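You operate a simulated robot arm through the tools that you are given. There is no shell and no other tool. Be economical: measure what you need, move in short steps, check, and stop when the job is done.

Carry out the task below with a simulated two-armed robot. There is one attempt and no reset: what you move stays moved.

## Task
Put the shackle from the black bench top on the black plate there. Take the red plug from the steel bench top and leave it on the silver plate there. Put the gold ring on top of the white tape roll on the wooden bench top. Take the wooden bar from the wooden bench top and leave it on the steel bench top. Put the small grey oil can from the top of the blue tool chest on the lower shelf of the trolley. Take the grey bin and leave it on the shelf under the wooden table. Do these in any order. Set down upright: small grey oil can.

It is judged by the outcome, as a careful person would: the job done as asked, and still so three seconds after it is handed in. It fails if anything else is knocked over, pushed out of place, dropped, spilled or broken.

## Robot
Two 7-joint arms with fingered hands on one trunk, on a base that drives. Base frame: it is fixed to the floor where the robot stands at the start and does not move with it; the origin is under the middle of the robot, x ahead of it, y to its left, z up. Lengths are in mm, angles in rad, forces in N, time in s.
The left shoulder is at the start at [60, 166, 976], the right one opposite. With the tool pointing down near the work surface each hand reaches from about 360 to 860 mm from the robot's upright axis, wherever it stands, measured 20 degrees to its own side. Places, roughly: black plate (11x11x1 cm) [700, -500, 800]; gold ring (3x3x3 cm) [600, -2500, 800]; grey bin [250, 4750, 1000]; lower shelf of the trolley [3600, 3800, 300]; red plug (4x4x4 cm) [500, -1900, 800]; shackle [750, -250, 750]; shelf under the wooden table [1000, 4900, 300]; silver plate [1000, -2250, 750]; small grey oil can [1250, 1750, 1000]; steel bench top [800, -2200, 800]; white tape roll (8x8x3 cm) [900, -4800, 800]; wooden bar (30x6x6 cm) [900, -4200, 800]. Payload 5 kg a hand.
Tool frame (each hand has its own): the origin (TCP) lies between the finger pads and is the grasp point; the fingertips stand 32 mm ahead of it; z points along the fingers, y is the line along which they close. The gripper opens to 160 mm. The gripper's body begins 89 mm behind the TCP. The gripper is a hand of 3 fingers: y runs from the thumb to the fingers, the wrist lies at [0, 0, -267] in the tool frame.
Orientation is told as [roll, pitch, yaw] about the base's x, y, z axes, in that order, counted from this pose: with the fingers straight down and closing along the base's y, the tool's x points along the base's -x, its y along +y and its z along -z.

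## Interface
- The arms move only by the tool servo_tool. It takes "left_rows", "right_rows" or both (then of equal length, played together; a hand with none holds still); each is one flat list of numbers, 6 for each row, row after row: the shift along the base's x, y, z in units of 40 mm (1.0 is 40 mm), then the turn, a rotation vector about the base's x, y, z in units of 6 degrees (1.0 is 6 degrees). In form: [x, y, z, rx, ry, rz, x, y, z, rx, ry, rz, ...]. A call has 1 to 10 rows; each row shifts and turns the commanded pose from where the row before left it. A call with a number of a shift or a turn outside -1 to 1 is refused whole. Rows are played at 5 a second. More than 50 mm and 0.15 rad between two rows, and nothing of the call is played. Where a pose cannot be reached the arm comes as near as it can. A force on the tool above 40 N (or 10 N above the force at the start of the call, whichever is more), or a blocked arm, ends the call early, and 0.2 s more pass. In this call time passes only in rows, and 0.2 s behind the last. The reply holds the time, the measured pose of the TCP, the force on the tool along the base axes, the opening and the grip force, in the units named above and with some noise, with the torque about the TCP (base axes, N m) and any sound that the robot's microphone picked up.
- Cameras (640 x 400 px; columns grow to the right, rows downward): "scene" is now at [45.8, -25, 1614.3]; the picture's right is [-0.34, -0.94, -0.00], its down [-0.70, 0.25, -0.67] and it looks along [0.63, -0.23, -0.74] (base axes); focal length 250 px, centre (320, 200). "left" rides on the left gripper at [-65, -4, -116] in its tool frame; the picture's right is [0.06, -1.00, 0.00], its down [0.87, 0.05, -0.49] and it looks along [0.49, 0.03, 0.87] (tool axes); focal length 261 px, centre (320, 200). "right" rides on the right gripper at [65, -4, -116] in its tool frame; the picture's right is [0.06, 1.00, 0.00], its down [-0.87, 0.05, -0.49] and it looks along [-0.49, 0.03, 0.87] (tool axes); focal length 261 px, centre (320, 200). There is no depth. A picture from a camera that has moved, and an enlarged one, comes with that camera's place and axes in the base frame and with its lens.
- snapshot(camera): a new picture of that camera. It takes no simulated time.
- raise_lower(by): slides the trunk up (or, below 0, down) by that many mm; the arms and the scene camera ride with it, the base frame stays. It gives what a move gives, with no picture.
- drive_base(legs): drives the robot by 1 to 6 legs, each [ahead, turn to the left] in mm and rad, along the robot's own axes; the way and the turn of a leg run together, so that a leg with both is an arc; at most 1500 mm and 3.142 rad a leg. The arms and the cameras ride along, it lands a little off, and it stops where it bumps. It gives what a move gives.
- finger_targets(finger1, finger2, thumb_bend, hand): sets how far each is bent, from 0 (flat) to 100 (curled in); at 30 the hand is open as for a grip, at 70 the pads meet at the TCP. One left out holds its place. A second passes; each finger stops where it meets its share of the squeeze, and holds until it gets a number again. It is the only way to open and close the hand. It gives what a move gives, with no picture; readings hold the bend of each and the force on the fingers (four entries, about 0 where the hand has none), thumb and palm.
- head_to(pan, tilt): turns the head with the scene camera to pan (to the left, within 1.501 rad either way) and tilt (down, from -0.506 to 1.204), counted from straight ahead of the robot. It gives what a move gives.
- inspect(camera, box): a new picture of the part [left, top, right, bottom] of that camera's present view, enlarged. It takes no simulated time.
- job_done(): hands the job in; it is judged then, once.

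Go step by step. Nothing tells you exact positions but the pictures and the camera data: compare them with the known pose of the tool, close in by small moves and look again before you grip or let go. The budget is 186 turns and 158 pictures, counting those below and the enlarged ones. Unless the task says otherwise, let go and move clear before handing in, and close with one line.

The tools are called after "Call:" by a JSON object that holds its "api" and its "payload". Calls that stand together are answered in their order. servo_tool: Moves the arms, as the interface text tells. Its arguments: {"type":"object","properties":{"left_rows":{"type":"array","items":{"type":"number"}},"right_rows":{"type":"array","items":{"type":"number"}}},"required":[]} The other tools are called the same way: raise_lower (by) slides the trunk up or down; finger_targets (finger1, finger2, thumb_bend, hand) moves the fingers one by one; drive_base (legs) drives the base; head_to (pan, tilt) turns the head that bears the scene camera; snapshot (camera) takes a picture; inspect (camera, box) takes an enlarged picture of a part of a camera's view; job_done () hands the job in.

At the start:

```text
time_s: 0.0
left_position: [531.7, 11.6, 1028.9]
left_tcp_rot: [0.0, 0.001, 0.0]
left_ft_force: [0.2, 0.6, -0.2]
left_moment: [0.02, -0.02, 0.0]
left_grip_width: 159.8
left_grasp_force: 0.0
left_shape: jaw
left_bend: [30.0, 30.0, 30.0]
left_finger forces: [0.0, 0.0, 0.1, 0.1, 0.0, 0.1]
right_position: [305.0, -435.2, 1112.2]
right_tcp_rot: [0.0, 0.001, 0.0]
right_ft_force: [0.4, 0.0, 0.2]
right_moment: [-0.01, 0.01, -0.01]
right_grip_width: 159.9
right_grasp_force: 0.0
right_shape: jaw
right_bend: [30.0, 30.0, 30.0]
right_finger forces: [0.1, 0.0, 0.0, 0.0, 0.1, 0.0]
trunk travel left (down, up): [-525.0, 65.0]
robot x, y, heading: [3.0, 0.5, 0.002]
head pan, tilt: [-0.347, 0.834]
```

scene: 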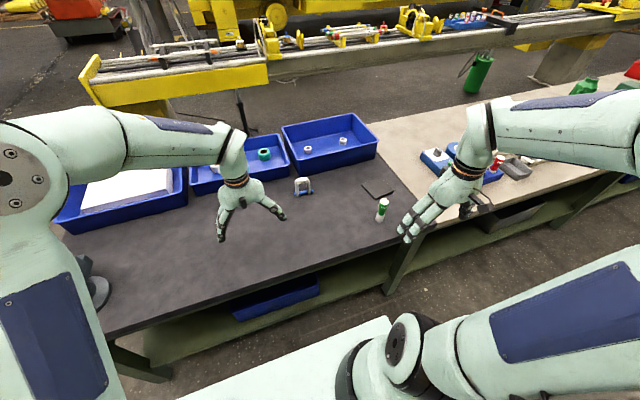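
right: 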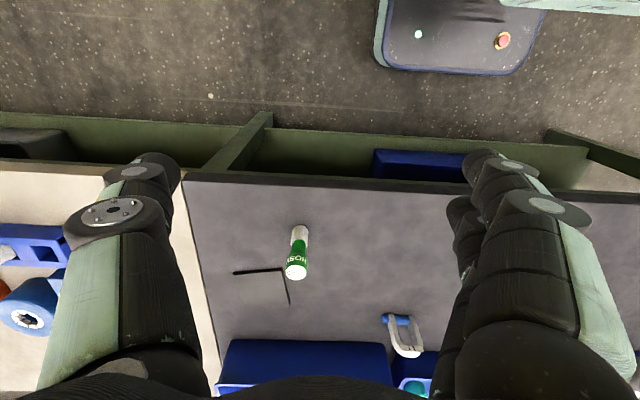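
left: 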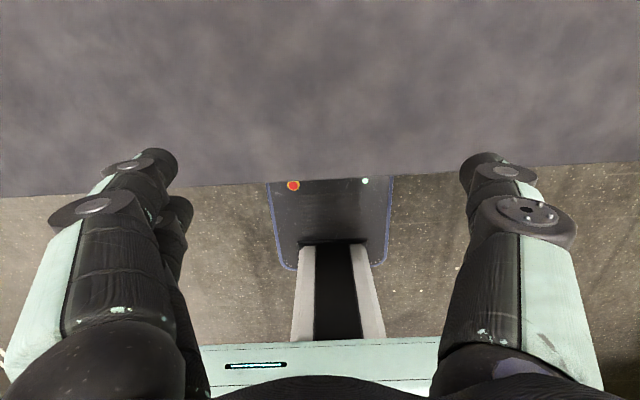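

The shackle stands near the blue bins on the black bench, with the black plate and a green bottle to its right. I'll look closer at both before reaching.

Call:
{"api": "inspect", "payload": {"camera": "scene", "box": [260, 150, 420, 250]}}

Call:
{"api": "inspect", "payload": {"camera": "right", "box": [210, 200, 450, 400]}}

```text
4.00 times, centred on (340, 200) of scene
camera zoom: at [45.8, -25.0, 1614.3], right [-0.34, -0.94, 0.0], down [-0.7, 0.25, -0.67], along [0.63, -0.23, -0.74], focal length 998 px, centre (240, 200)
```

zoom: 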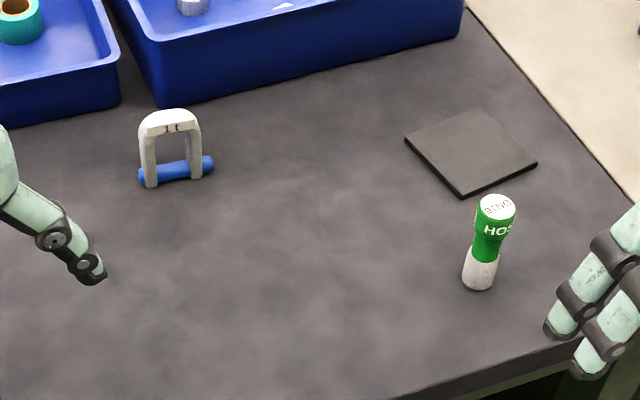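

```text
2.00 times, centred on (330, 300) of right
camera zoom: at [241.6, -440.9, 1228.0], right [-0.06, 1.0, 0.0], down [0.87, 0.05, 0.49], along [0.49, 0.03, -0.87], focal length 521 px, centre (300, 0)
```

zoom: 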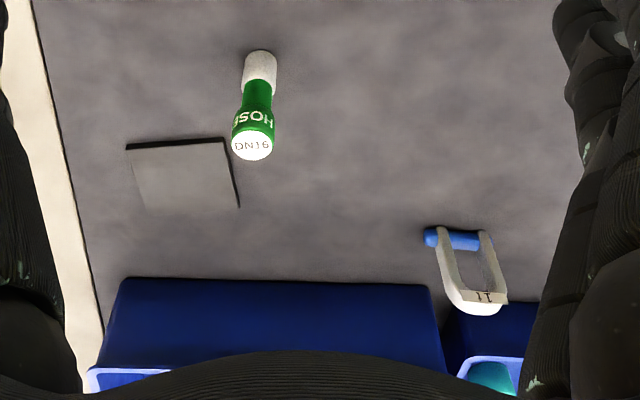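

The shackle is at about (795, -220) and the plate at about (713, -545), with the bench edge near x = 430. I'll shift the robot sideways along the bench so one hand can reach both.

Call:
{"api": "drive_base", "payload": {"legs": [[0, -1.571], [330, 0], [0, 1.571], [60, 0]]}}

Call:
{"api": "head_to", "payload": {"pan": 0.0, "tilt": 0.8}}

Call:
{"api": "snapshot", "payload": {"camera": "scene"}}

Call:
{"api": "snapshot", "payload": {"camera": "right"}}

```text
time_s: 10.7
left_position: [591.8, -309.8, 1026.6]
left_tcp_rot: [0.0, 0.001, 0.015]
left_ft_force: [0.6, 0.7, 0.4]
left_moment: [0.02, 0.06, -0.02]
left_grip_width: 159.8
left_grasp_force: 0.2
left_shape: jaw
left_bend: [30.0, 30.0, 30.0]
left_finger forces: [0.0, 0.1, 0.1, 0.0, 0.0, 0.0]
right_position: [373.0, -759.5, 1112.6]
right_tcp_rot: [0.0, 0.003, 0.016]
right_ft_force: [1.0, 0.6, -0.2]
right_moment: [-0.02, 0.05, 0.01]
right_grip_width: 159.7
right_grasp_force: 0.0
right_shape: jaw
right_bend: [30.0, 30.0, 30.0]
right_finger forces: [0.0, 0.0, 0.0, 0.0, 0.0, 0.1]
trunk travel left (down, up): [-525.0, 65.0]
robot x, y, heading: [58.7, -329.6, 0.013]
head pan, tilt: [-0.347, 0.834]
```

```text
time_s: 11.5
left_position: [593.0, -309.2, 1028.7]
left_tcp_rot: [-0.001, -0.002, 0.016]
left_ft_force: [-0.3, -0.2, 0.0]
left_moment: [0.01, -0.01, 0.02]
left_grip_width: 160.0
left_grasp_force: 0.1
left_shape: jaw
left_bend: [30.0, 30.0, 30.0]
left_finger forces: [0.0, 0.0, 0.1, 0.0, 0.0, 0.1]
right_position: [371.7, -760.6, 1112.4]
right_tcp_rot: [-0.001, 0.0, 0.015]
right_ft_force: [-0.3, -0.2, 0.0]
right_moment: [-0.02, 0.04, -0.01]
right_grip_width: 159.8
right_grasp_force: 0.0
right_shape: jaw
right_bend: [30.0, 30.0, 30.0]
right_finger forces: [0.0, 0.1, 0.1, 0.0, 0.0, 0.0]
trunk travel left (down, up): [-525.0, 65.0]
robot x, y, heading: [58.3, -330.6, 0.02]
head pan, tilt: [0.0, 0.799]
```

```text
152 pictures are left
camera scene: at [111.6, -327.0, 1617.0], right [0.01, -1.0, 0.0], down [-0.72, -0.01, -0.7], along [0.7, 0.01, -0.72], focal length 250 px, centre (320, 200)
```

scene: 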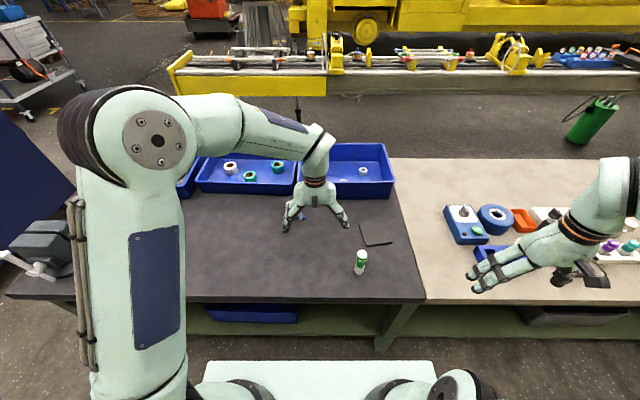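

```text
151 pictures are left
camera right: at [307.5, -766.7, 1228.0], right [-0.08, 1.0, 0.0], down [0.87, 0.07, 0.49], along [0.49, 0.04, -0.87], focal length 261 px, centre (320, 200)
```

right: 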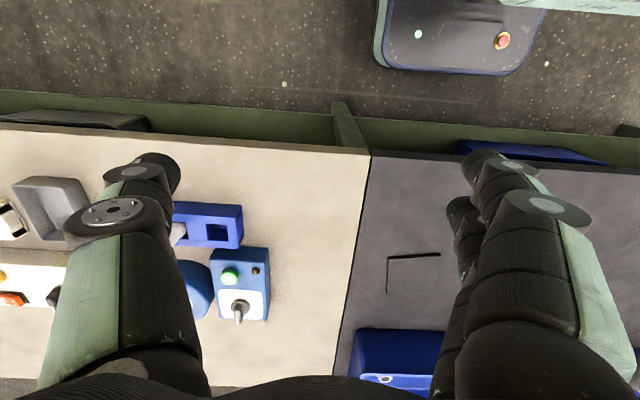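

The robot stands square to the bench and the left hand is close to the shackle. I'll carry the left hand over it and turn it so the fingers close across its thin side.

Call:
{"api": "servo_tool", "payload": {"left_rows": [0.5, 0.3, 0, 0, 0, -1, 0.5, 0.3, 0, 0, 0, -1, 0.5, 0.3, 0, 0, 0, -1, 0.5, 0.3, 0, 0, 0, -1, 0.5, 0.2, 0, 0, 0, -1, 0.5, 0.2, 0, 0, 0, -1, 0.5, 0.2, 0, 0, 0, -1, 0.5, 0.2, 0, 0, 0, -1, 0.5, 0.2, 0, 0, 0, -1, 0.5, 0.1, 0, 0, 0, -1]}}

Call:
{"api": "servo_tool", "payload": {"left_rows": [0, 0, 0, 0, 0, -1, 0, 0, 0, 0, 0, -1, 0, 0, 0, 0, 0, -1, 0, 0, 0, 0, 0, -1, 0, 0, 0, 0, 0, -1, 0, 0, 0, 0, 0, -0.7]}}

Call:
{"api": "snapshot", "payload": {"camera": "left"}}

Call:
{"api": "snapshot", "payload": {"camera": "scene"}}

```text
time_s: 13.7
left_position: [793.0, -216.4, 1029.2]
left_tcp_rot: [-0.001, 0.0, -1.033]
left_ft_force: [-0.2, 0.8, 0.3]
left_moment: [-0.02, 0.01, 0.0]
left_grip_width: 160.1
left_grasp_force: 0.0
left_shape: jaw
left_bend: [30.0, 30.0, 30.0]
left_finger forces: [0.0, 0.0, 0.1, 0.1, 0.0, 0.0]
right_position: [371.0, -760.1, 1113.8]
right_tcp_rot: [0.001, -0.003, 0.016]
right_ft_force: [1.4, -1.4, -0.3]
right_moment: [0.0, 0.02, -0.01]
right_grip_width: 160.0
right_grasp_force: 0.1
right_shape: jaw
right_bend: [30.0, 30.0, 30.0]
right_finger forces: [0.0, 0.0, 0.1, 0.1, 0.0, 0.1]
trunk travel left (down, up): [-525.0, 65.0]
robot x, y, heading: [55.7, -331.5, 0.015]
head pan, tilt: [0.0, 0.799]
```

```text
time_s: 15.1
left_position: [791.5, -216.8, 1029.1]
left_tcp_rot: [0.0, 0.001, -1.629]
left_ft_force: [-0.2, 0.3, 0.0]
left_moment: [-0.02, 0.01, 0.02]
left_grip_width: 160.0
left_grasp_force: 0.1
left_shape: jaw
left_bend: [30.0, 30.0, 30.0]
left_finger forces: [0.0, 0.0, 0.1, 0.0, 0.0, 0.0]
right_position: [371.8, -759.6, 1113.3]
right_tcp_rot: [0.0, 0.001, 0.016]
right_ft_force: [-0.1, -0.2, -0.9]
right_moment: [-0.01, 0.03, -0.01]
right_grip_width: 159.8
right_grasp_force: 0.0
right_shape: jaw
right_bend: [30.0, 30.0, 30.0]
right_finger forces: [0.0, 0.0, 0.0, 0.0, 0.1, 0.0]
trunk travel left (down, up): [-525.0, 65.0]
robot x, y, heading: [58.0, -330.2, 0.02]
head pan, tilt: [0.0, 0.799]
```

```text
150 pictures are left
camera left: at [784.0, -283.4, 1145.5], right [-0.99, 0.12, 0.0], down [0.11, 0.86, 0.49], along [0.06, 0.49, -0.87], focal length 261 px, centre (320, 200)
```

left: 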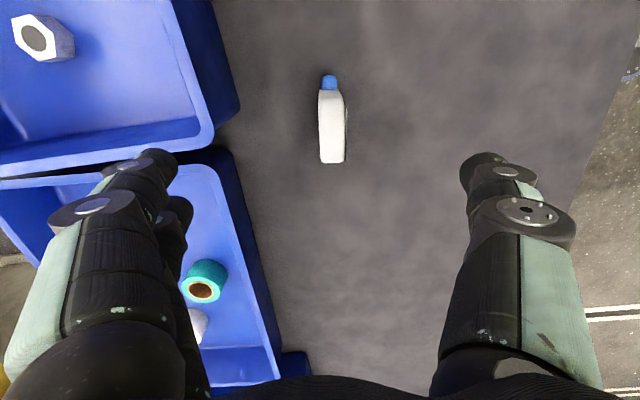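

```text
149 pictures are left
camera scene: at [111.4, -326.9, 1617.0], right [0.01, -1.0, 0.0], down [-0.72, -0.01, -0.7], along [0.7, 0.01, -0.72], focal length 250 px, centre (320, 200)
```

scene: 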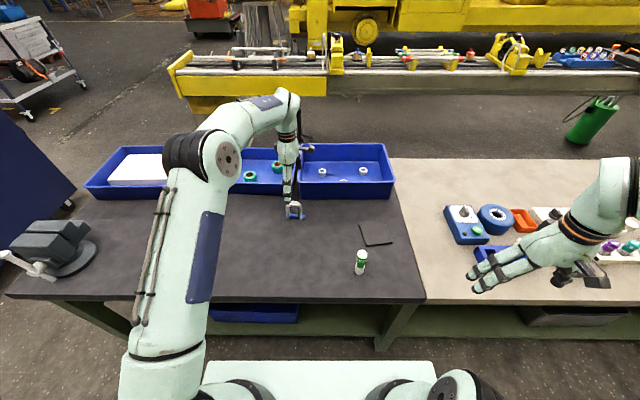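

The shackle lies below the hand, about 11 mm nearer me than the tool axis, and it is lined up well. I'll narrow the fingers, correct the offset and come down part way.

Call:
{"api": "finger_targets", "payload": {"hand": "left", "finger1": 50, "finger2": 50, "thumb_bend": 50}}

Call:
{"api": "servo_tool", "payload": {"left_rows": [-0.15, 0, -0.6, 0, 0, 0, -0.12, 0, -0.6, 0, 0, 0, 0, 0, -0.5, 0, 0, 0]}}

Call:
{"api": "snapshot", "payload": {"camera": "left"}}

Call:
{"api": "inspect", "payload": {"camera": "scene", "box": [240, 150, 400, 250]}}

```text
time_s: 16.1
left_position: [791.7, -218.5, 1028.4]
left_tcp_rot: [-0.001, 0.0, -1.629]
left_ft_force: [-0.6, -1.4, 0.3]
left_moment: [-0.02, -0.02, 0.0]
left_grip_width: 88.0
left_grasp_force: 0.2
left_shape: fingers
left_bend: [50.0, 50.0, 50.0]
left_finger forces: [0.1, 0.1, 0.0, 0.1, 0.0, 0.1]
right_position: [371.7, -762.5, 1113.6]
right_tcp_rot: [0.0, -0.002, 0.016]
right_ft_force: [0.1, 0.7, -0.2]
right_moment: [-0.03, 0.0, 0.03]
right_grip_width: 160.0
right_grasp_force: 0.1
right_shape: jaw
right_bend: [30.0, 30.0, 30.0]
right_finger forces: [0.0, 0.0, 0.0, 0.1, 0.0, 0.0]
trunk travel left (down, up): [-525.0, 65.0]
robot x, y, heading: [60.0, -333.9, 0.01]
head pan, tilt: [0.0, 0.799]
```

```text
time_s: 16.9
left_position: [780.7, -217.2, 960.9]
left_tcp_rot: [0.0, 0.001, -1.628]
left_ft_force: [0.2, 0.2, 0.5]
left_moment: [-0.01, 0.04, 0.02]
left_grip_width: 87.9
left_grasp_force: 0.0
left_shape: fingers
left_bend: [50.0, 50.0, 50.0]
left_finger forces: [0.0, 0.1, 0.0, 0.0, 0.1, 0.1]
right_position: [371.7, -761.2, 1112.5]
right_tcp_rot: [0.0, -0.001, 0.016]
right_ft_force: [-0.6, 0.0, -0.1]
right_moment: [-0.02, -0.02, 0.0]
right_grip_width: 159.5
right_grasp_force: 0.0
right_shape: jaw
right_bend: [30.0, 30.0, 30.0]
right_finger forces: [0.0, 0.0, 0.1, 0.1, 0.0, 0.0]
trunk travel left (down, up): [-525.0, 65.0]
robot x, y, heading: [58.7, -330.6, 0.016]
head pan, tilt: [0.0, 0.799]
```

```text
148 pictures are left
camera left: at [773.7, -283.8, 1077.4], right [-0.99, 0.12, 0.0], down [0.1, 0.86, 0.49], along [0.06, 0.49, -0.87], focal length 261 px, centre (320, 200)
```

left: 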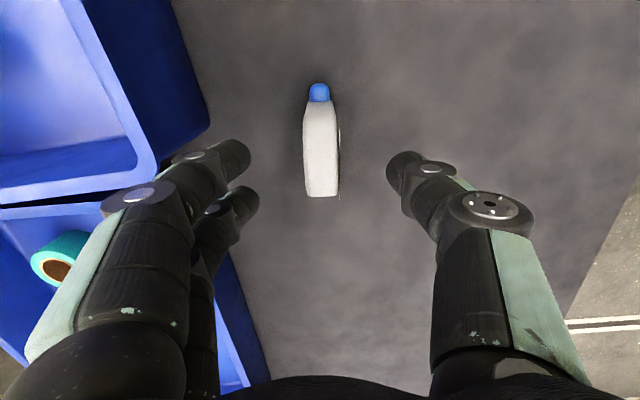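

```text
4.00 times, centred on (320, 200) of scene
camera zoom: at [111.8, -326.8, 1617.0], right [0.01, -1.0, 0.0], down [-0.72, -0.01, -0.7], along [0.7, 0.01, -0.72], focal length 998 px, centre (320, 200)
```

zoom: 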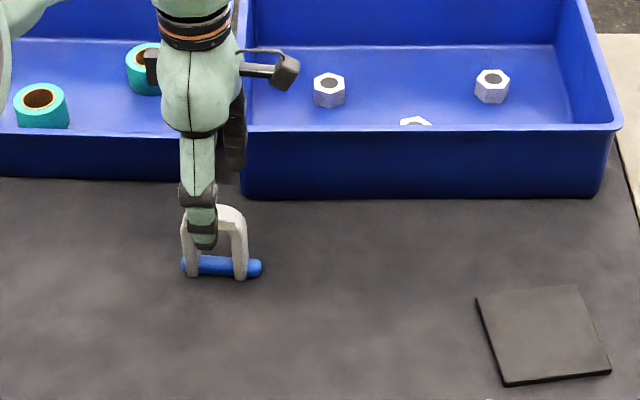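

The hand is centred on the shackle. I'll come down around the crown and close.

Call:
{"api": "servo_tool", "payload": {"left_rows": [0, 0, -0.6, 0, 0, 0, 0, 0, -0.6, 0, 0, 0, 0, 0, -0.6, 0, 0, 0]}}

Call:
{"api": "finger_targets", "payload": {"hand": "left", "finger1": 72, "finger2": 72, "thumb_bend": 72}}

Call:
{"api": "snapshot", "payload": {"camera": "left"}}

Call:
{"api": "inspect", "payload": {"camera": "scene", "box": [240, 150, 400, 250]}}

```text
time_s: 17.7
left_position: [781.4, -217.7, 889.1]
left_tcp_rot: [0.0, 0.0, -1.629]
left_ft_force: [0.8, 0.8, -1.0]
left_moment: [-0.01, 0.0, 0.05]
left_grip_width: 87.9
left_grasp_force: 0.1
left_shape: fingers
left_bend: [50.0, 50.0, 50.0]
left_finger forces: [0.0, 0.0, 0.1, 0.0, 0.0, 0.1]
right_position: [370.8, -759.9, 1112.1]
right_tcp_rot: [0.0, 0.001, 0.016]
right_ft_force: [0.7, -0.2, 0.7]
right_moment: [0.01, 0.03, 0.01]
right_grip_width: 160.1
right_grasp_force: 0.0
right_shape: jaw
right_bend: [30.0, 30.0, 30.0]
right_finger forces: [0.0, 0.0, 0.0, 0.1, 0.0, 0.1]
trunk travel left (down, up): [-525.0, 65.0]
robot x, y, heading: [58.7, -327.4, 0.015]
head pan, tilt: [0.0, 0.799]
```

```text
time_s: 18.7
left_position: [780.1, -217.0, 889.2]
left_tcp_rot: [0.0, 0.001, -1.629]
left_ft_force: [-0.1, 0.3, -1.0]
left_moment: [-0.01, -0.05, -0.01]
left_grip_width: 9.4
left_grasp_force: 2.4
left_shape: fingers
left_bend: [71.0, 72.0, 72.0]
left_finger forces: [1.7, 0.9, 0.0, 0.0, 1.9, 0.0]
right_position: [371.5, -759.8, 1112.3]
right_tcp_rot: [0.001, 0.0, 0.016]
right_ft_force: [0.0, 0.1, -0.1]
right_moment: [0.0, 0.0, 0.0]
right_grip_width: 160.0
right_grasp_force: 0.1
right_shape: jaw
right_bend: [30.0, 30.0, 30.0]
right_finger forces: [0.0, 0.0, 0.0, 0.0, 0.1, 0.0]
trunk travel left (down, up): [-525.0, 65.0]
robot x, y, heading: [60.1, -328.7, 0.016]
head pan, tilt: [0.0, 0.799]
```

```text
146 pictures are left
camera left: at [773.5, -283.3, 1004.9], right [-0.99, 0.12, 0.0], down [0.1, 0.86, 0.49], along [0.06, 0.49, -0.87], focal length 261 px, centre (320, 200)
```

left: 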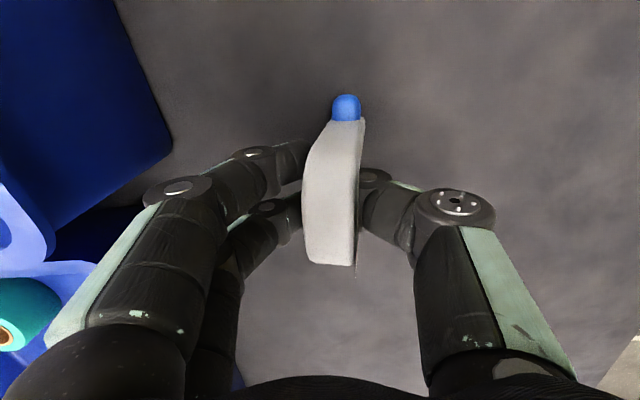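

```text
4.00 times, centred on (320, 200) of scene
camera zoom: at [111.8, -326.8, 1617.0], right [0.01, -1.0, 0.0], down [-0.72, -0.01, -0.7], along [0.7, 0.01, -0.72], focal length 998 px, centre (320, 200)
```

zoom: 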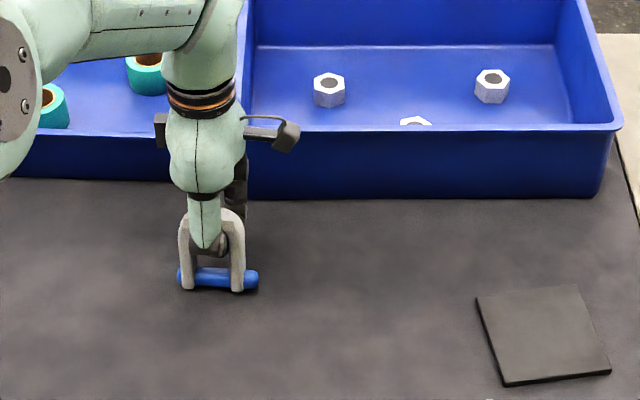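

The thumb seems to have entered the bow opening below the crown, and the grip is weak. I'll reopen, rise about 10 mm so the pads press on the crown, and squeeze again.

Call:
{"api": "finger_targets", "payload": {"hand": "left", "finger1": 55, "finger2": 55, "thumb_bend": 55}}

Call:
{"api": "servo_tool", "payload": {"left_rows": [0, 0.1, 0.25, 0, 0, 0]}}

Call:
{"api": "finger_targets", "payload": {"hand": "left", "finger1": 85, "finger2": 85, "thumb_bend": 85}}

Call:
{"api": "snapshot", "payload": {"camera": "left"}}

Call:
{"api": "inspect", "payload": {"camera": "scene", "box": [240, 150, 400, 250]}}

```text
time_s: 19.7
left_position: [780.5, -217.4, 889.3]
left_tcp_rot: [0.002, -0.002, -1.63]
left_ft_force: [-0.9, 0.9, 0.4]
left_moment: [0.03, 0.03, -0.01]
left_grip_width: 66.8
left_grasp_force: 0.1
left_shape: fingers
left_bend: [55.0, 55.0, 55.0]
left_finger forces: [0.0, 0.0, 0.0, 0.1, 0.0, 0.0]
right_position: [371.2, -760.7, 1113.2]
right_tcp_rot: [0.001, 0.001, 0.016]
right_ft_force: [-1.1, 0.0, -0.3]
right_moment: [0.0, -0.01, -0.02]
right_grip_width: 159.9
right_grasp_force: 0.1
right_shape: jaw
right_bend: [30.0, 30.0, 30.0]
right_finger forces: [0.1, 0.1, 0.0, 0.0, 0.0, 0.0]
trunk travel left (down, up): [-525.0, 65.0]
robot x, y, heading: [57.8, -331.7, 0.01]
head pan, tilt: [0.0, 0.799]
```

```text
time_s: 20.1
left_position: [780.8, -212.3, 898.9]
left_tcp_rot: [-0.001, 0.002, -1.627]
left_ft_force: [-0.3, -0.8, -0.9]
left_moment: [0.04, 0.01, -0.01]
left_grip_width: 67.0
left_grasp_force: 0.1
left_shape: fingers
left_bend: [55.0, 55.0, 55.0]
left_finger forces: [0.0, 0.0, 0.0, 0.0, 0.0, 0.1]
right_position: [370.0, -761.6, 1112.8]
right_tcp_rot: [-0.001, 0.0, 0.016]
right_ft_force: [0.4, -0.3, 0.0]
right_moment: [0.0, -0.01, 0.01]
right_grip_width: 160.2
right_grasp_force: 0.0
right_shape: jaw
right_bend: [30.0, 30.0, 30.0]
right_finger forces: [0.2, 0.0, 0.0, 0.1, 0.0, 0.1]
trunk travel left (down, up): [-525.0, 65.0]
robot x, y, heading: [58.8, -328.4, 0.011]
head pan, tilt: [0.0, 0.799]
```

```text
time_s: 21.1
left_position: [779.6, -212.0, 898.3]
left_tcp_rot: [0.0, 0.0, -1.627]
left_ft_force: [0.0, 0.3, -4.1]
left_moment: [0.0, -0.05, 0.01]
left_grip_width: 2.1
left_grasp_force: 1.6
left_shape: fingers
left_bend: [75.0, 75.0, 77.0]
left_finger forces: [0.0, 0.1, 0.0, 0.0, 3.2, 0.0]
right_position: [371.4, -760.1, 1112.3]
right_tcp_rot: [-0.001, 0.0, 0.015]
right_ft_force: [-0.2, 0.2, 0.6]
right_moment: [0.0, -0.04, 0.0]
right_grip_width: 160.1
right_grasp_force: 0.1
right_shape: jaw
right_bend: [30.0, 30.0, 30.0]
right_finger forces: [0.0, 0.1, 0.0, 0.0, 0.0, 0.0]
trunk travel left (down, up): [-525.0, 65.0]
robot x, y, heading: [59.1, -327.7, 0.014]
head pan, tilt: [0.0, 0.799]
```

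```text
144 pictures are left
camera left: at [773.4, -279.1, 1015.2], right [-0.99, 0.12, 0.0], down [0.1, 0.86, 0.49], along [0.06, 0.49, -0.87], focal length 261 px, centre (320, 200)
```

left: 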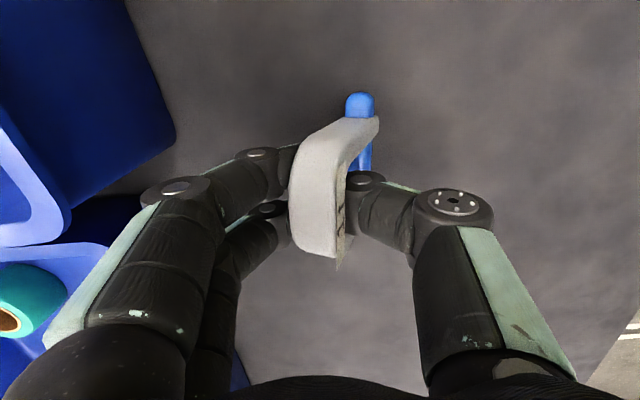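

```text
4.00 times, centred on (320, 200) of scene
camera zoom: at [111.8, -326.8, 1617.0], right [0.01, -1.0, 0.0], down [-0.72, -0.01, -0.7], along [0.7, 0.01, -0.72], focal length 998 px, centre (320, 200)
```

zoom: 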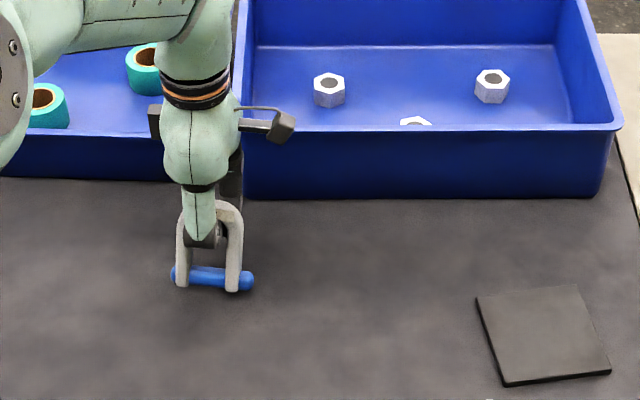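

The thumb still slips under the crown, so the crown sits higher than I thought. I'll reopen and rise another 15 mm.

Call:
{"api": "finger_targets", "payload": {"hand": "left", "finger1": 55, "finger2": 55, "thumb_bend": 55}}

Call:
{"api": "servo_tool", "payload": {"left_rows": [-0.1, -0.1, 0.4, 0, 0, 0]}}

Call:
{"api": "snapshot", "payload": {"camera": "left"}}

Call:
{"api": "inspect", "payload": {"camera": "scene", "box": [240, 150, 400, 250]}}

```text
time_s: 22.1
left_position: [780.2, -212.8, 899.0]
left_tcp_rot: [0.001, 0.0, -1.627]
left_ft_force: [0.3, -0.3, 0.0]
left_moment: [-0.01, -0.03, -0.02]
left_grip_width: 66.2
left_grasp_force: 0.6
left_shape: fingers
left_bend: [55.0, 55.0, 55.0]
left_finger forces: [0.1, 0.7, 0.0, 0.1, 0.0, 0.0]
right_position: [370.3, -760.0, 1113.3]
right_tcp_rot: [0.0, 0.0, 0.015]
right_ft_force: [0.2, 0.3, 0.6]
right_moment: [0.0, 0.01, -0.01]
right_grip_width: 159.8
right_grasp_force: 0.1
right_shape: jaw
right_bend: [30.0, 30.0, 30.0]
right_finger forces: [0.0, 0.0, 0.0, 0.1, 0.0, 0.0]
trunk travel left (down, up): [-525.0, 65.0]
robot x, y, heading: [61.4, -327.5, 0.018]
head pan, tilt: [0.0, 0.799]
```

```text
time_s: 22.5
left_position: [776.2, -217.8, 915.7]
left_tcp_rot: [-0.002, 0.001, -1.627]
left_ft_force: [0.4, 0.1, 0.0]
left_moment: [0.03, -0.04, 0.0]
left_grip_width: 66.5
left_grasp_force: 0.2
left_shape: fingers
left_bend: [55.0, 55.0, 55.0]
left_finger forces: [0.0, 0.3, 0.0, 0.0, 0.1, 0.0]
right_position: [370.0, -761.5, 1112.6]
right_tcp_rot: [0.0, -0.001, 0.015]
right_ft_force: [0.1, -1.3, 0.1]
right_moment: [0.01, 0.01, 0.0]
right_grip_width: 159.7
right_grasp_force: 0.0
right_shape: jaw
right_bend: [30.0, 30.0, 30.0]
right_finger forces: [0.0, 0.0, 0.0, 0.0, 0.0, 0.0]
trunk travel left (down, up): [-525.0, 65.0]
robot x, y, heading: [56.8, -331.4, 0.013]
head pan, tilt: [0.0, 0.799]
```

```text
142 pictures are left
camera left: at [768.8, -283.9, 1032.1], right [-0.99, 0.12, 0.0], down [0.1, 0.86, 0.49], along [0.06, 0.49, -0.87], focal length 261 px, centre (320, 200)
```

left: 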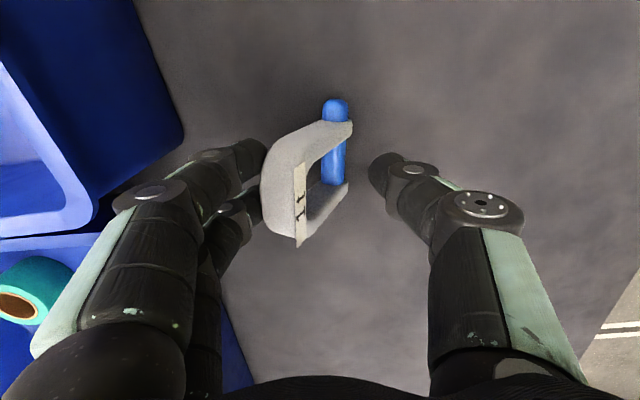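

```text
4.00 times, centred on (320, 200) of scene
camera zoom: at [110.8, -327.2, 1617.0], right [0.01, -1.0, 0.0], down [-0.72, -0.01, -0.7], along [0.7, 0.01, -0.72], focal length 998 px, centre (320, 200)
```

zoom: 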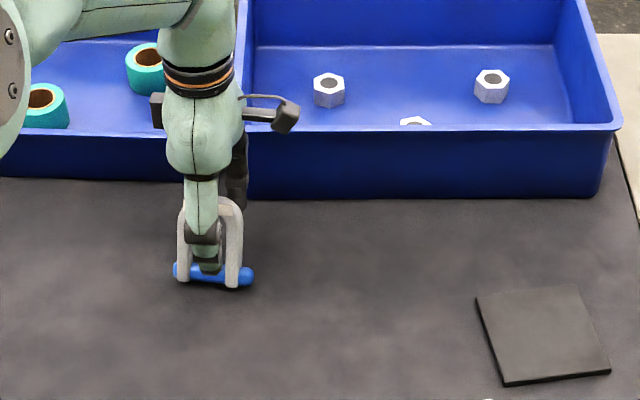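

The shackle now leans against the two fingers, pivoting on its pin. At this height the pads should meet at the crown, so I'll close gently and look.

Call:
{"api": "finger_targets", "payload": {"hand": "left", "finger1": 66, "finger2": 66, "thumb_bend": 66}}

Call:
{"api": "snapshot", "payload": {"camera": "left"}}

```text
time_s: 23.5
left_position: [776.2, -218.2, 915.1]
left_tcp_rot: [0.0, 0.0, -1.628]
left_ft_force: [-1.0, 0.8, -0.1]
left_moment: [0.02, 0.03, -0.01]
left_grip_width: 28.0
left_grasp_force: 1.6
left_shape: fingers
left_bend: [66.0, 66.0, 66.0]
left_finger forces: [0.6, 0.6, 0.0, 0.0, 1.5, 0.0]
right_position: [371.0, -759.6, 1113.4]
right_tcp_rot: [0.002, -0.001, 0.015]
right_ft_force: [-0.5, -0.6, 0.2]
right_moment: [-0.02, -0.03, 0.01]
right_grip_width: 159.9
right_grasp_force: 0.0
right_shape: jaw
right_bend: [30.0, 30.0, 30.0]
right_finger forces: [0.0, 0.0, 0.0, 0.0, 0.1, 0.1]
trunk travel left (down, up): [-525.0, 65.0]
robot x, y, heading: [57.7, -327.1, 0.011]
head pan, tilt: [0.0, 0.799]
```

```text
140 pictures are left
camera left: at [769.4, -283.2, 1031.5], right [-0.99, 0.12, 0.0], down [0.1, 0.86, 0.49], along [0.06, 0.49, -0.87], focal length 261 px, centre (320, 200)
```

left: 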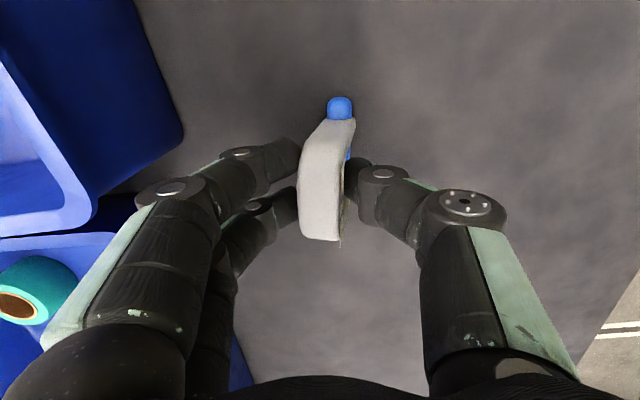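

All three fingers now press on the crown, which is about 28 mm thick. I'll squeeze firmly and lift a little.

Call:
{"api": "finger_targets", "payload": {"hand": "left", "finger1": 80, "finger2": 80, "thumb_bend": 80}}

Call:
{"api": "servo_tool", "payload": {"left_rows": [0, 0, 0.5, 0, 0, 0, 0, 0, 0.5, 0, 0, 0]}}

Call:
{"api": "snapshot", "payload": {"camera": "left"}}

Call:
{"api": "inspect", "payload": {"camera": "scene", "box": [240, 150, 400, 250]}}

```text
time_s: 24.5
left_position: [776.1, -216.9, 914.6]
left_tcp_rot: [-0.001, 0.0, -1.629]
left_ft_force: [0.6, -0.2, -4.1]
left_moment: [0.0, -0.1, -0.02]
left_grip_width: 2.7
left_grasp_force: 2.0
left_shape: fingers
left_bend: [76.0, 76.0, 77.0]
left_finger forces: [0.0, 0.0, 0.0, 0.0, 4.8, 0.0]
right_position: [370.5, -760.0, 1113.5]
right_tcp_rot: [0.0, 0.001, 0.016]
right_ft_force: [-0.2, 0.0, 0.3]
right_moment: [0.01, 0.02, -0.01]
right_grip_width: 159.8
right_grasp_force: 0.2
right_shape: jaw
right_bend: [30.0, 30.0, 30.0]
right_finger forces: [0.0, 0.0, 0.0, 0.0, 0.1, 0.0]
trunk travel left (down, up): [-525.0, 65.0]
robot x, y, heading: [56.4, -333.7, 0.016]
head pan, tilt: [0.0, 0.799]
```

```text
time_s: 25.1
left_position: [777.3, -216.0, 954.9]
left_tcp_rot: [0.0, 0.0, -1.631]
left_ft_force: [-0.1, -0.8, -4.2]
left_moment: [-0.02, -0.09, 0.01]
left_grip_width: 2.6
left_grasp_force: 2.8
left_shape: fingers
left_bend: [76.0, 76.0, 77.0]
left_finger forces: [0.0, 0.0, 0.1, 0.0, 4.9, 0.0]
right_position: [371.2, -760.7, 1112.5]
right_tcp_rot: [0.0, -0.001, 0.016]
right_ft_force: [0.0, 0.3, -0.8]
right_moment: [-0.02, 0.03, -0.01]
right_grip_width: 160.1
right_grasp_force: 0.1
right_shape: jaw
right_bend: [30.0, 30.0, 30.0]
right_finger forces: [0.0, 0.0, 0.0, 0.1, 0.0, 0.0]
trunk travel left (down, up): [-525.0, 65.0]
robot x, y, heading: [62.1, -330.0, 0.012]
head pan, tilt: [0.0, 0.799]
```

```text
139 pictures are left
camera left: at [769.8, -283.2, 1071.7], right [-0.99, 0.12, 0.0], down [0.11, 0.86, 0.49], along [0.06, 0.49, -0.87], focal length 261 px, centre (320, 200)
```

left: 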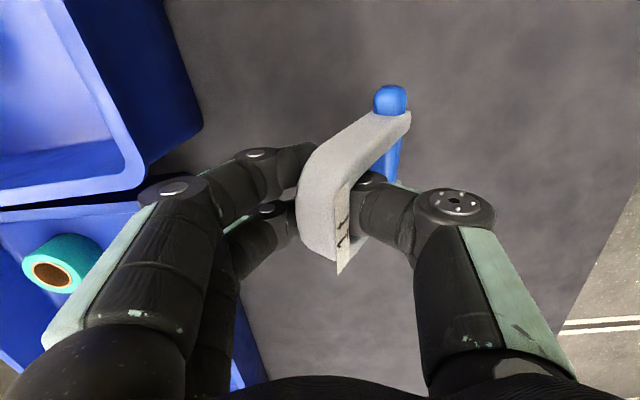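

```text
4.00 times, centred on (320, 200) of scene
camera zoom: at [111.5, -326.8, 1616.9], right [0.01, -1.0, 0.0], down [-0.72, -0.01, -0.7], along [0.7, 0.01, -0.72], focal length 998 px, centre (320, 200)
```

zoom: 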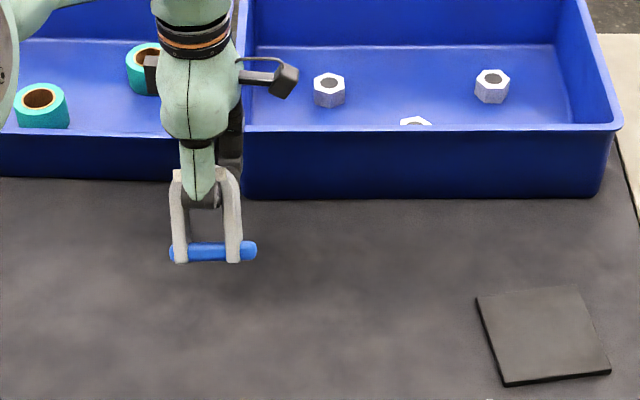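

The shackle is hooked safely over the closed fingers and is off the bench. The plate centre is near (715, -542) with its top at about z = 806, so I'll carry it across at this height.

Call:
{"api": "servo_tool", "payload": {"left_rows": [0, 0, 0.5, 0, 0, 0, -0.14, -0.9, 0, 0, 0, 0, -0.14, -0.9, 0, 0, 0, 0, -0.14, -0.9, 0, 0, 0, 0, -0.14, -0.9, 0, 0, 0, 0, -0.14, -0.9, 0, 0, 0, 0, -0.14, -0.9, 0, 0, 0, 0, -0.14, -0.9, 0, 0, 0, 0, -0.14, -0.9, 0, 0, 0, 0, -0.14, -0.9, 0, 0, 0, 0]}}

Call:
{"api": "snapshot", "payload": {"camera": "left"}}

Call:
{"api": "inspect", "payload": {"camera": "scene", "box": [300, 150, 460, 250]}}

```text
time_s: 27.3
left_position: [727.8, -543.1, 974.3]
left_tcp_rot: [0.001, 0.0, -1.629]
left_ft_force: [-0.4, 0.4, -2.3]
left_moment: [0.03, -0.1, -0.05]
left_grip_width: 2.6
left_grasp_force: 1.5
left_shape: fingers
left_bend: [76.0, 76.0, 77.0]
left_finger forces: [0.0, 0.1, 0.0, 0.0, 4.3, 0.0]
right_position: [372.4, -761.4, 1112.0]
right_tcp_rot: [0.001, 0.001, 0.016]
right_ft_force: [0.3, 0.1, -0.4]
right_moment: [0.04, 0.03, -0.02]
right_grip_width: 159.8
right_grasp_force: 0.1
right_shape: jaw
right_bend: [30.0, 30.0, 30.0]
right_finger forces: [0.0, 0.0, 0.1, 0.0, 0.1, 0.0]
trunk travel left (down, up): [-525.0, 65.0]
robot x, y, heading: [61.1, -328.4, 0.016]
head pan, tilt: [0.0, 0.799]
```

```text
137 pictures are left
camera left: at [720.5, -608.1, 1091.3], right [-0.99, 0.12, 0.0], down [0.1, 0.86, 0.49], along [0.06, 0.49, -0.87], focal length 261 px, centre (320, 200)
```

left: 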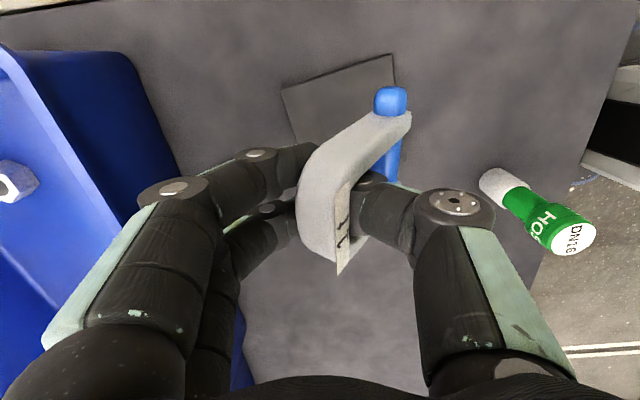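

```text
4.00 times, centred on (380, 200) of scene
camera zoom: at [112.5, -328.6, 1617.1], right [0.01, -1.0, 0.0], down [-0.72, -0.01, -0.7], along [0.7, 0.01, -0.72], focal length 998 px, centre (80, 200)
```

zoom: 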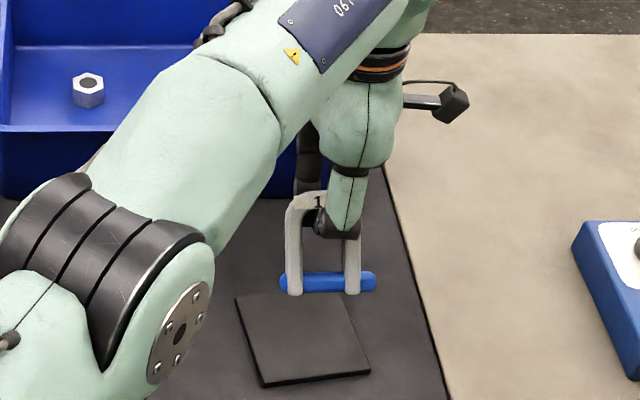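

The pin hangs about 40 mm nearer me than the crown, at about (685, -556, 915). I'll shift so the pin lands on the near part of the plate, then lower until just above it.

Call:
{"api": "servo_tool", "payload": {"left_rows": [-0.1, 0.2, -0.7, 0, 0, 0, 0, 0.1, -0.7, 0, 0, 0, 0, 0, -0.5, 0, 0, 0]}}

Call:
{"api": "snapshot", "payload": {"camera": "left"}}

Call:
{"api": "inspect", "payload": {"camera": "scene", "box": [300, 160, 460, 260]}}

```text
time_s: 28.1
left_position: [721.1, -529.7, 898.6]
left_tcp_rot: [0.001, 0.0, -1.628]
left_ft_force: [0.3, 0.2, -3.5]
left_moment: [0.02, -0.11, -0.02]
left_grip_width: 2.7
left_grasp_force: 2.6
left_shape: fingers
left_bend: [76.0, 76.0, 77.0]
left_finger forces: [0.1, 0.0, 0.0, 0.0, 4.7, 0.0]
right_position: [371.5, -761.1, 1112.9]
right_tcp_rot: [0.001, 0.001, 0.015]
right_ft_force: [-0.4, -0.4, 1.0]
right_moment: [0.01, 0.02, -0.01]
right_grip_width: 160.0
right_grasp_force: 0.1
right_shape: jaw
right_bend: [30.0, 30.0, 30.0]
right_finger forces: [0.1, 0.0, 0.0, 0.0, 0.0, 0.0]
trunk travel left (down, up): [-525.0, 65.0]
robot x, y, heading: [59.1, -327.0, 0.013]
head pan, tilt: [0.0, 0.799]
```

```text
135 pictures are left
camera left: at [714.8, -595.2, 1015.2], right [-0.99, 0.12, 0.0], down [0.1, 0.86, 0.49], along [0.06, 0.49, -0.87], focal length 261 px, centre (320, 200)
```

left: 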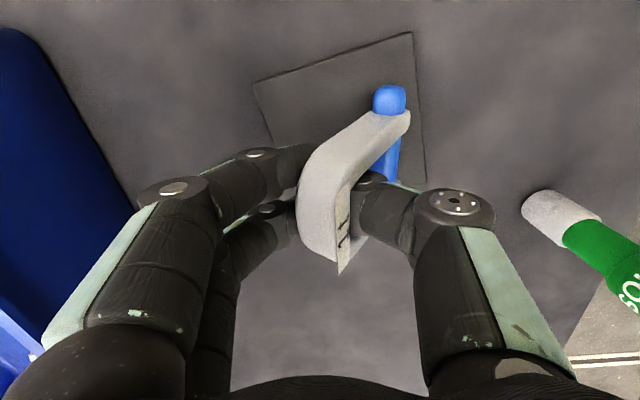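

```text
4.00 times, centred on (380, 210) of scene
camera zoom: at [112.0, -327.4, 1617.0], right [0.01, -1.0, 0.0], down [-0.72, -0.01, -0.7], along [0.7, 0.01, -0.72], focal length 998 px, centre (80, 160)
```

zoom: 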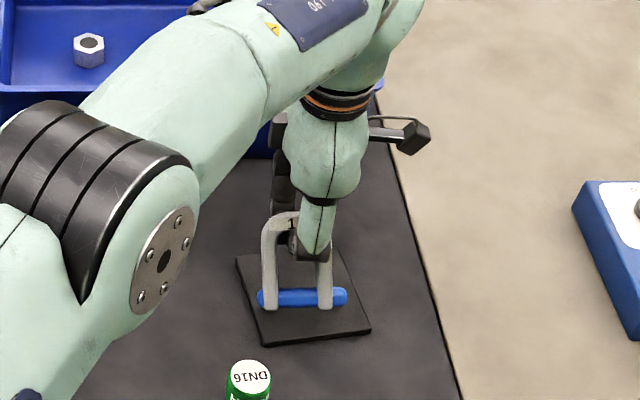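

The pin is over the plate with about 20 mm to go. I'll lower slowly until it touches.

Call:
{"api": "servo_tool", "payload": {"left_rows": [0, -0.12, -0.2, 0, 0, 0, 0, 0, -0.2, 0, 0, 0, 0, 0, -0.15, 0, 0, 0]}}

Call:
{"api": "snapshot", "payload": {"camera": "left"}}

Call:
{"api": "inspect", "payload": {"camera": "scene", "box": [300, 160, 460, 260]}}

```text
time_s: 28.9
left_position: [722.8, -534.5, 876.7]
left_tcp_rot: [0.0, -0.001, -1.629]
left_ft_force: [1.9, 0.0, -0.2]
left_moment: [0.01, 0.0, -0.01]
left_grip_width: 2.3
left_grasp_force: 0.1
left_shape: fingers
left_bend: [77.0, 76.0, 78.0]
left_finger forces: [0.0, 0.0, 0.0, 0.1, 0.0, 0.1]
right_position: [371.9, -760.5, 1113.2]
right_tcp_rot: [-0.002, -0.001, 0.015]
right_ft_force: [0.7, 0.3, 0.6]
right_moment: [0.01, 0.0, 0.0]
right_grip_width: 160.1
right_grasp_force: 0.0
right_shape: jaw
right_bend: [30.0, 30.0, 30.0]
right_finger forces: [0.0, 0.1, 0.1, 0.0, 0.0, 0.1]
trunk travel left (down, up): [-525.0, 65.0]
robot x, y, heading: [57.1, -325.2, 0.013]
head pan, tilt: [0.0, 0.799]
```

```text
133 pictures are left
camera left: at [715.2, -600.5, 993.1], right [-0.99, 0.12, 0.0], down [0.1, 0.86, 0.49], along [0.06, 0.49, -0.87], focal length 261 px, centre (320, 200)
```

left: 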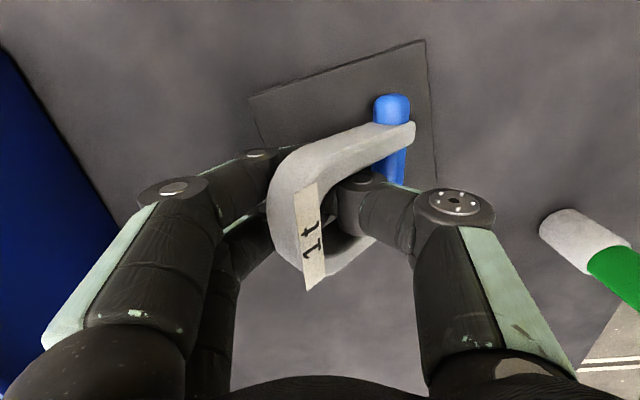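

```text
4.00 times, centred on (380, 210) of scene
camera zoom: at [111.7, -327.2, 1617.0], right [0.01, -1.0, 0.0], down [-0.72, -0.01, -0.7], along [0.7, 0.01, -0.72], focal length 998 px, centre (80, 160)
```

zoom: 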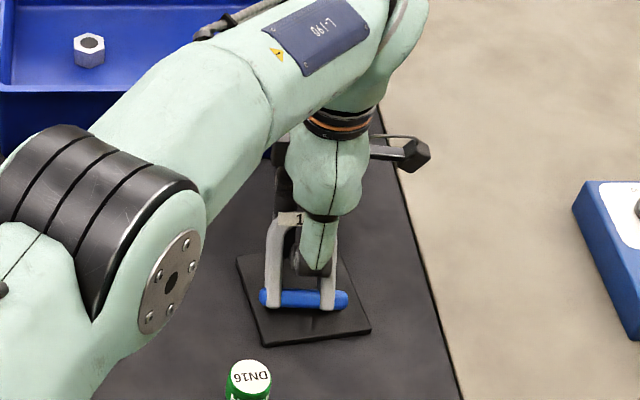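

The pin rests on the plate and the bow leans on the fingers. As before, I'll open, rise so the pads meet the crown, and use the fingers to stand it upright.

Call:
{"api": "finger_targets", "payload": {"hand": "left", "finger1": 58, "finger2": 58, "thumb_bend": 55}}

Call:
{"api": "snapshot", "payload": {"camera": "left"}}

```text
time_s: 29.9
left_position: [721.9, -534.5, 876.9]
left_tcp_rot: [-0.001, -0.002, -1.628]
left_ft_force: [-0.4, -0.5, 0.2]
left_moment: [-0.01, 0.02, 0.03]
left_grip_width: 62.6
left_grasp_force: 0.1
left_shape: fingers
left_bend: [57.0, 57.0, 55.0]
left_finger forces: [0.0, 0.0, 0.0, 0.0, 0.1, 0.1]
right_position: [371.5, -760.8, 1112.9]
right_tcp_rot: [0.0, 0.001, 0.016]
right_ft_force: [-1.3, 0.3, -0.5]
right_moment: [0.02, 0.0, -0.01]
right_grip_width: 159.6
right_grasp_force: 0.0
right_shape: jaw
right_bend: [30.0, 30.0, 30.0]
right_finger forces: [0.0, 0.1, 0.0, 0.1, 0.0, 0.0]
trunk travel left (down, up): [-525.0, 65.0]
robot x, y, heading: [58.8, -329.0, 0.012]
head pan, tilt: [0.0, 0.799]
```

```text
131 pictures are left
camera left: at [715.0, -600.4, 993.4], right [-0.99, 0.12, 0.0], down [0.1, 0.86, 0.49], along [0.06, 0.49, -0.87], focal length 261 px, centre (320, 200)
```

left: 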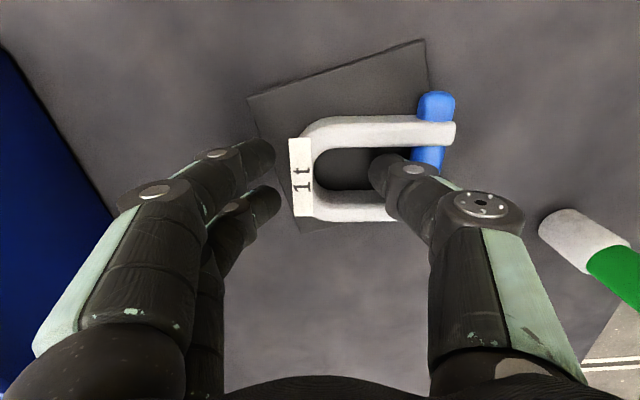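

The shackle now lies flat, but its pin overhangs the near edge of the plate. The thumb is inside the bow, so I'll pinch the crown between thumb and fingers and shift it about 23 mm away from me and 15 mm to the right.

Call:
{"api": "servo_tool", "payload": {"left_rows": [0.35, 0.2, 0, 0, 0, 0, 0, 0, -0.4, 0, 0, 0, 0, 0, -0.4, 0, 0, 0]}}

Call:
{"api": "snapshot", "payload": {"camera": "left"}}

```text
time_s: 30.6
left_position: [740.1, -527.3, 869.2]
left_tcp_rot: [0.015, -0.009, -1.625]
left_ft_force: [-2.2, 2.4, 18.7]
left_moment: [0.31, 1.12, -0.16]
left_grip_width: 66.7
left_grasp_force: 10.4
left_shape: fingers
left_bend: [57.0, 57.0, 55.0]
left_finger forces: [0.0, 0.0, 0.0, 0.0, 20.3, 0.1]
right_position: [371.1, -760.6, 1113.5]
right_tcp_rot: [-0.001, 0.0, 0.016]
right_ft_force: [0.5, -0.8, 0.4]
right_moment: [0.0, 0.05, -0.01]
right_grip_width: 160.0
right_grasp_force: 0.1
right_shape: jaw
right_bend: [30.0, 30.0, 30.0]
right_finger forces: [0.1, 0.0, 0.0, 0.0, 0.0, 0.0]
trunk travel left (down, up): [-525.0, 65.0]
robot x, y, heading: [61.0, -327.3, 0.01]
head pan, tilt: [0.0, 0.799]
stopped in row 3 (left hand): the force on the tool passed its limit at 50 N (the readings are from after the stop); the commanded pose is now the measured one
```

```text
130 pictures are left
camera left: at [732.1, -592.3, 986.8], right [-0.99, 0.12, -0.01], down [0.09, 0.87, 0.49], along [0.07, 0.48, -0.87], focal length 261 px, centre (320, 200)
```

left: 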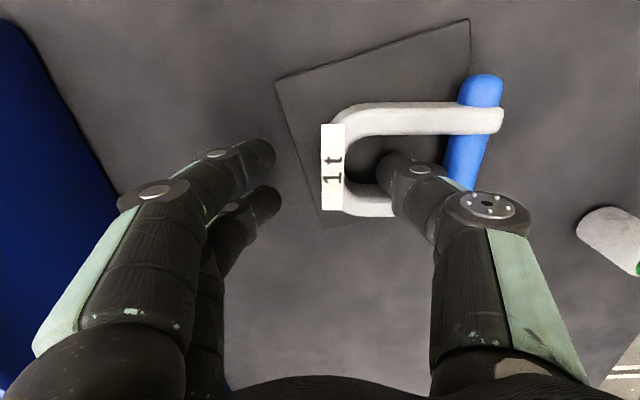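

The thumb touched something and the arm stopped. I'll rise 8 mm and look closely before trying again.

Call:
{"api": "servo_tool", "payload": {"left_rows": [0, 0, 0.3, 0, 0, 0]}}

Call:
{"api": "inspect", "payload": {"camera": "left", "box": [260, 60, 580, 260]}}

Call:
{"api": "inspect", "payload": {"camera": "scene", "box": [330, 190, 426, 250]}}

```text
time_s: 31.0
left_position: [738.8, -526.8, 877.3]
left_tcp_rot: [0.01, -0.006, -1.626]
left_ft_force: [-0.6, -0.9, -0.3]
left_moment: [-0.02, -0.03, 0.02]
left_grip_width: 62.9
left_grasp_force: 0.3
left_shape: fingers
left_bend: [57.0, 57.0, 55.0]
left_finger forces: [0.1, 0.0, 0.0, 0.0, 0.7, 0.1]
right_position: [370.8, -761.4, 1113.2]
right_tcp_rot: [0.001, -0.001, 0.015]
right_ft_force: [0.2, 0.6, -0.3]
right_moment: [-0.01, -0.01, 0.02]
right_grip_width: 160.0
right_grasp_force: 0.0
right_shape: jaw
right_bend: [30.0, 30.0, 30.0]
right_finger forces: [0.0, 0.0, 0.0, 0.0, 0.0, 0.0]
trunk travel left (down, up): [-525.0, 65.0]
robot x, y, heading: [55.9, -329.1, 0.012]
head pan, tilt: [0.0, 0.799]
```

```text
2.00 times, centred on (420, 160) of left
camera zoom: at [731.1, -592.6, 994.7], right [-0.99, 0.12, -0.01], down [0.1, 0.87, 0.49], along [0.07, 0.48, -0.87], focal length 521 px, centre (120, 280)
```

zoom: 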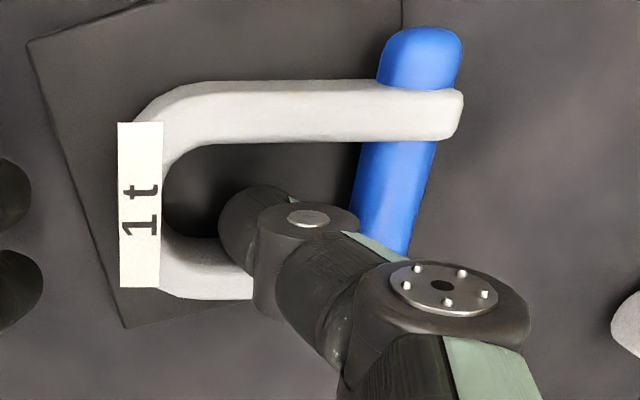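

```text
6.67 times, centred on (378, 220) of scene
camera zoom: at [111.5, -327.0, 1616.7], right [0.01, -1.0, 0.0], down [-0.72, -0.01, -0.7], along [0.7, 0.01, -0.72], focal length 1663 px, centre (-67, 67)
```

zoom: 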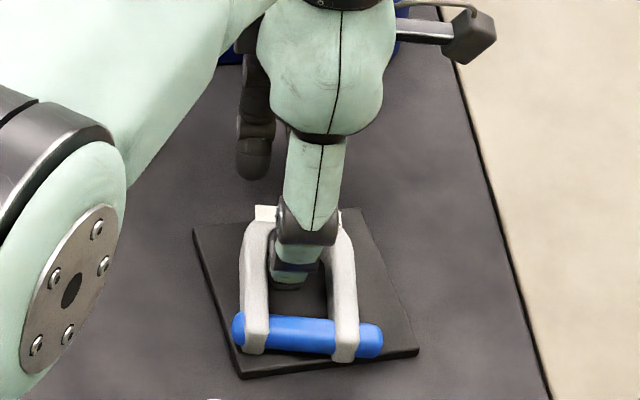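

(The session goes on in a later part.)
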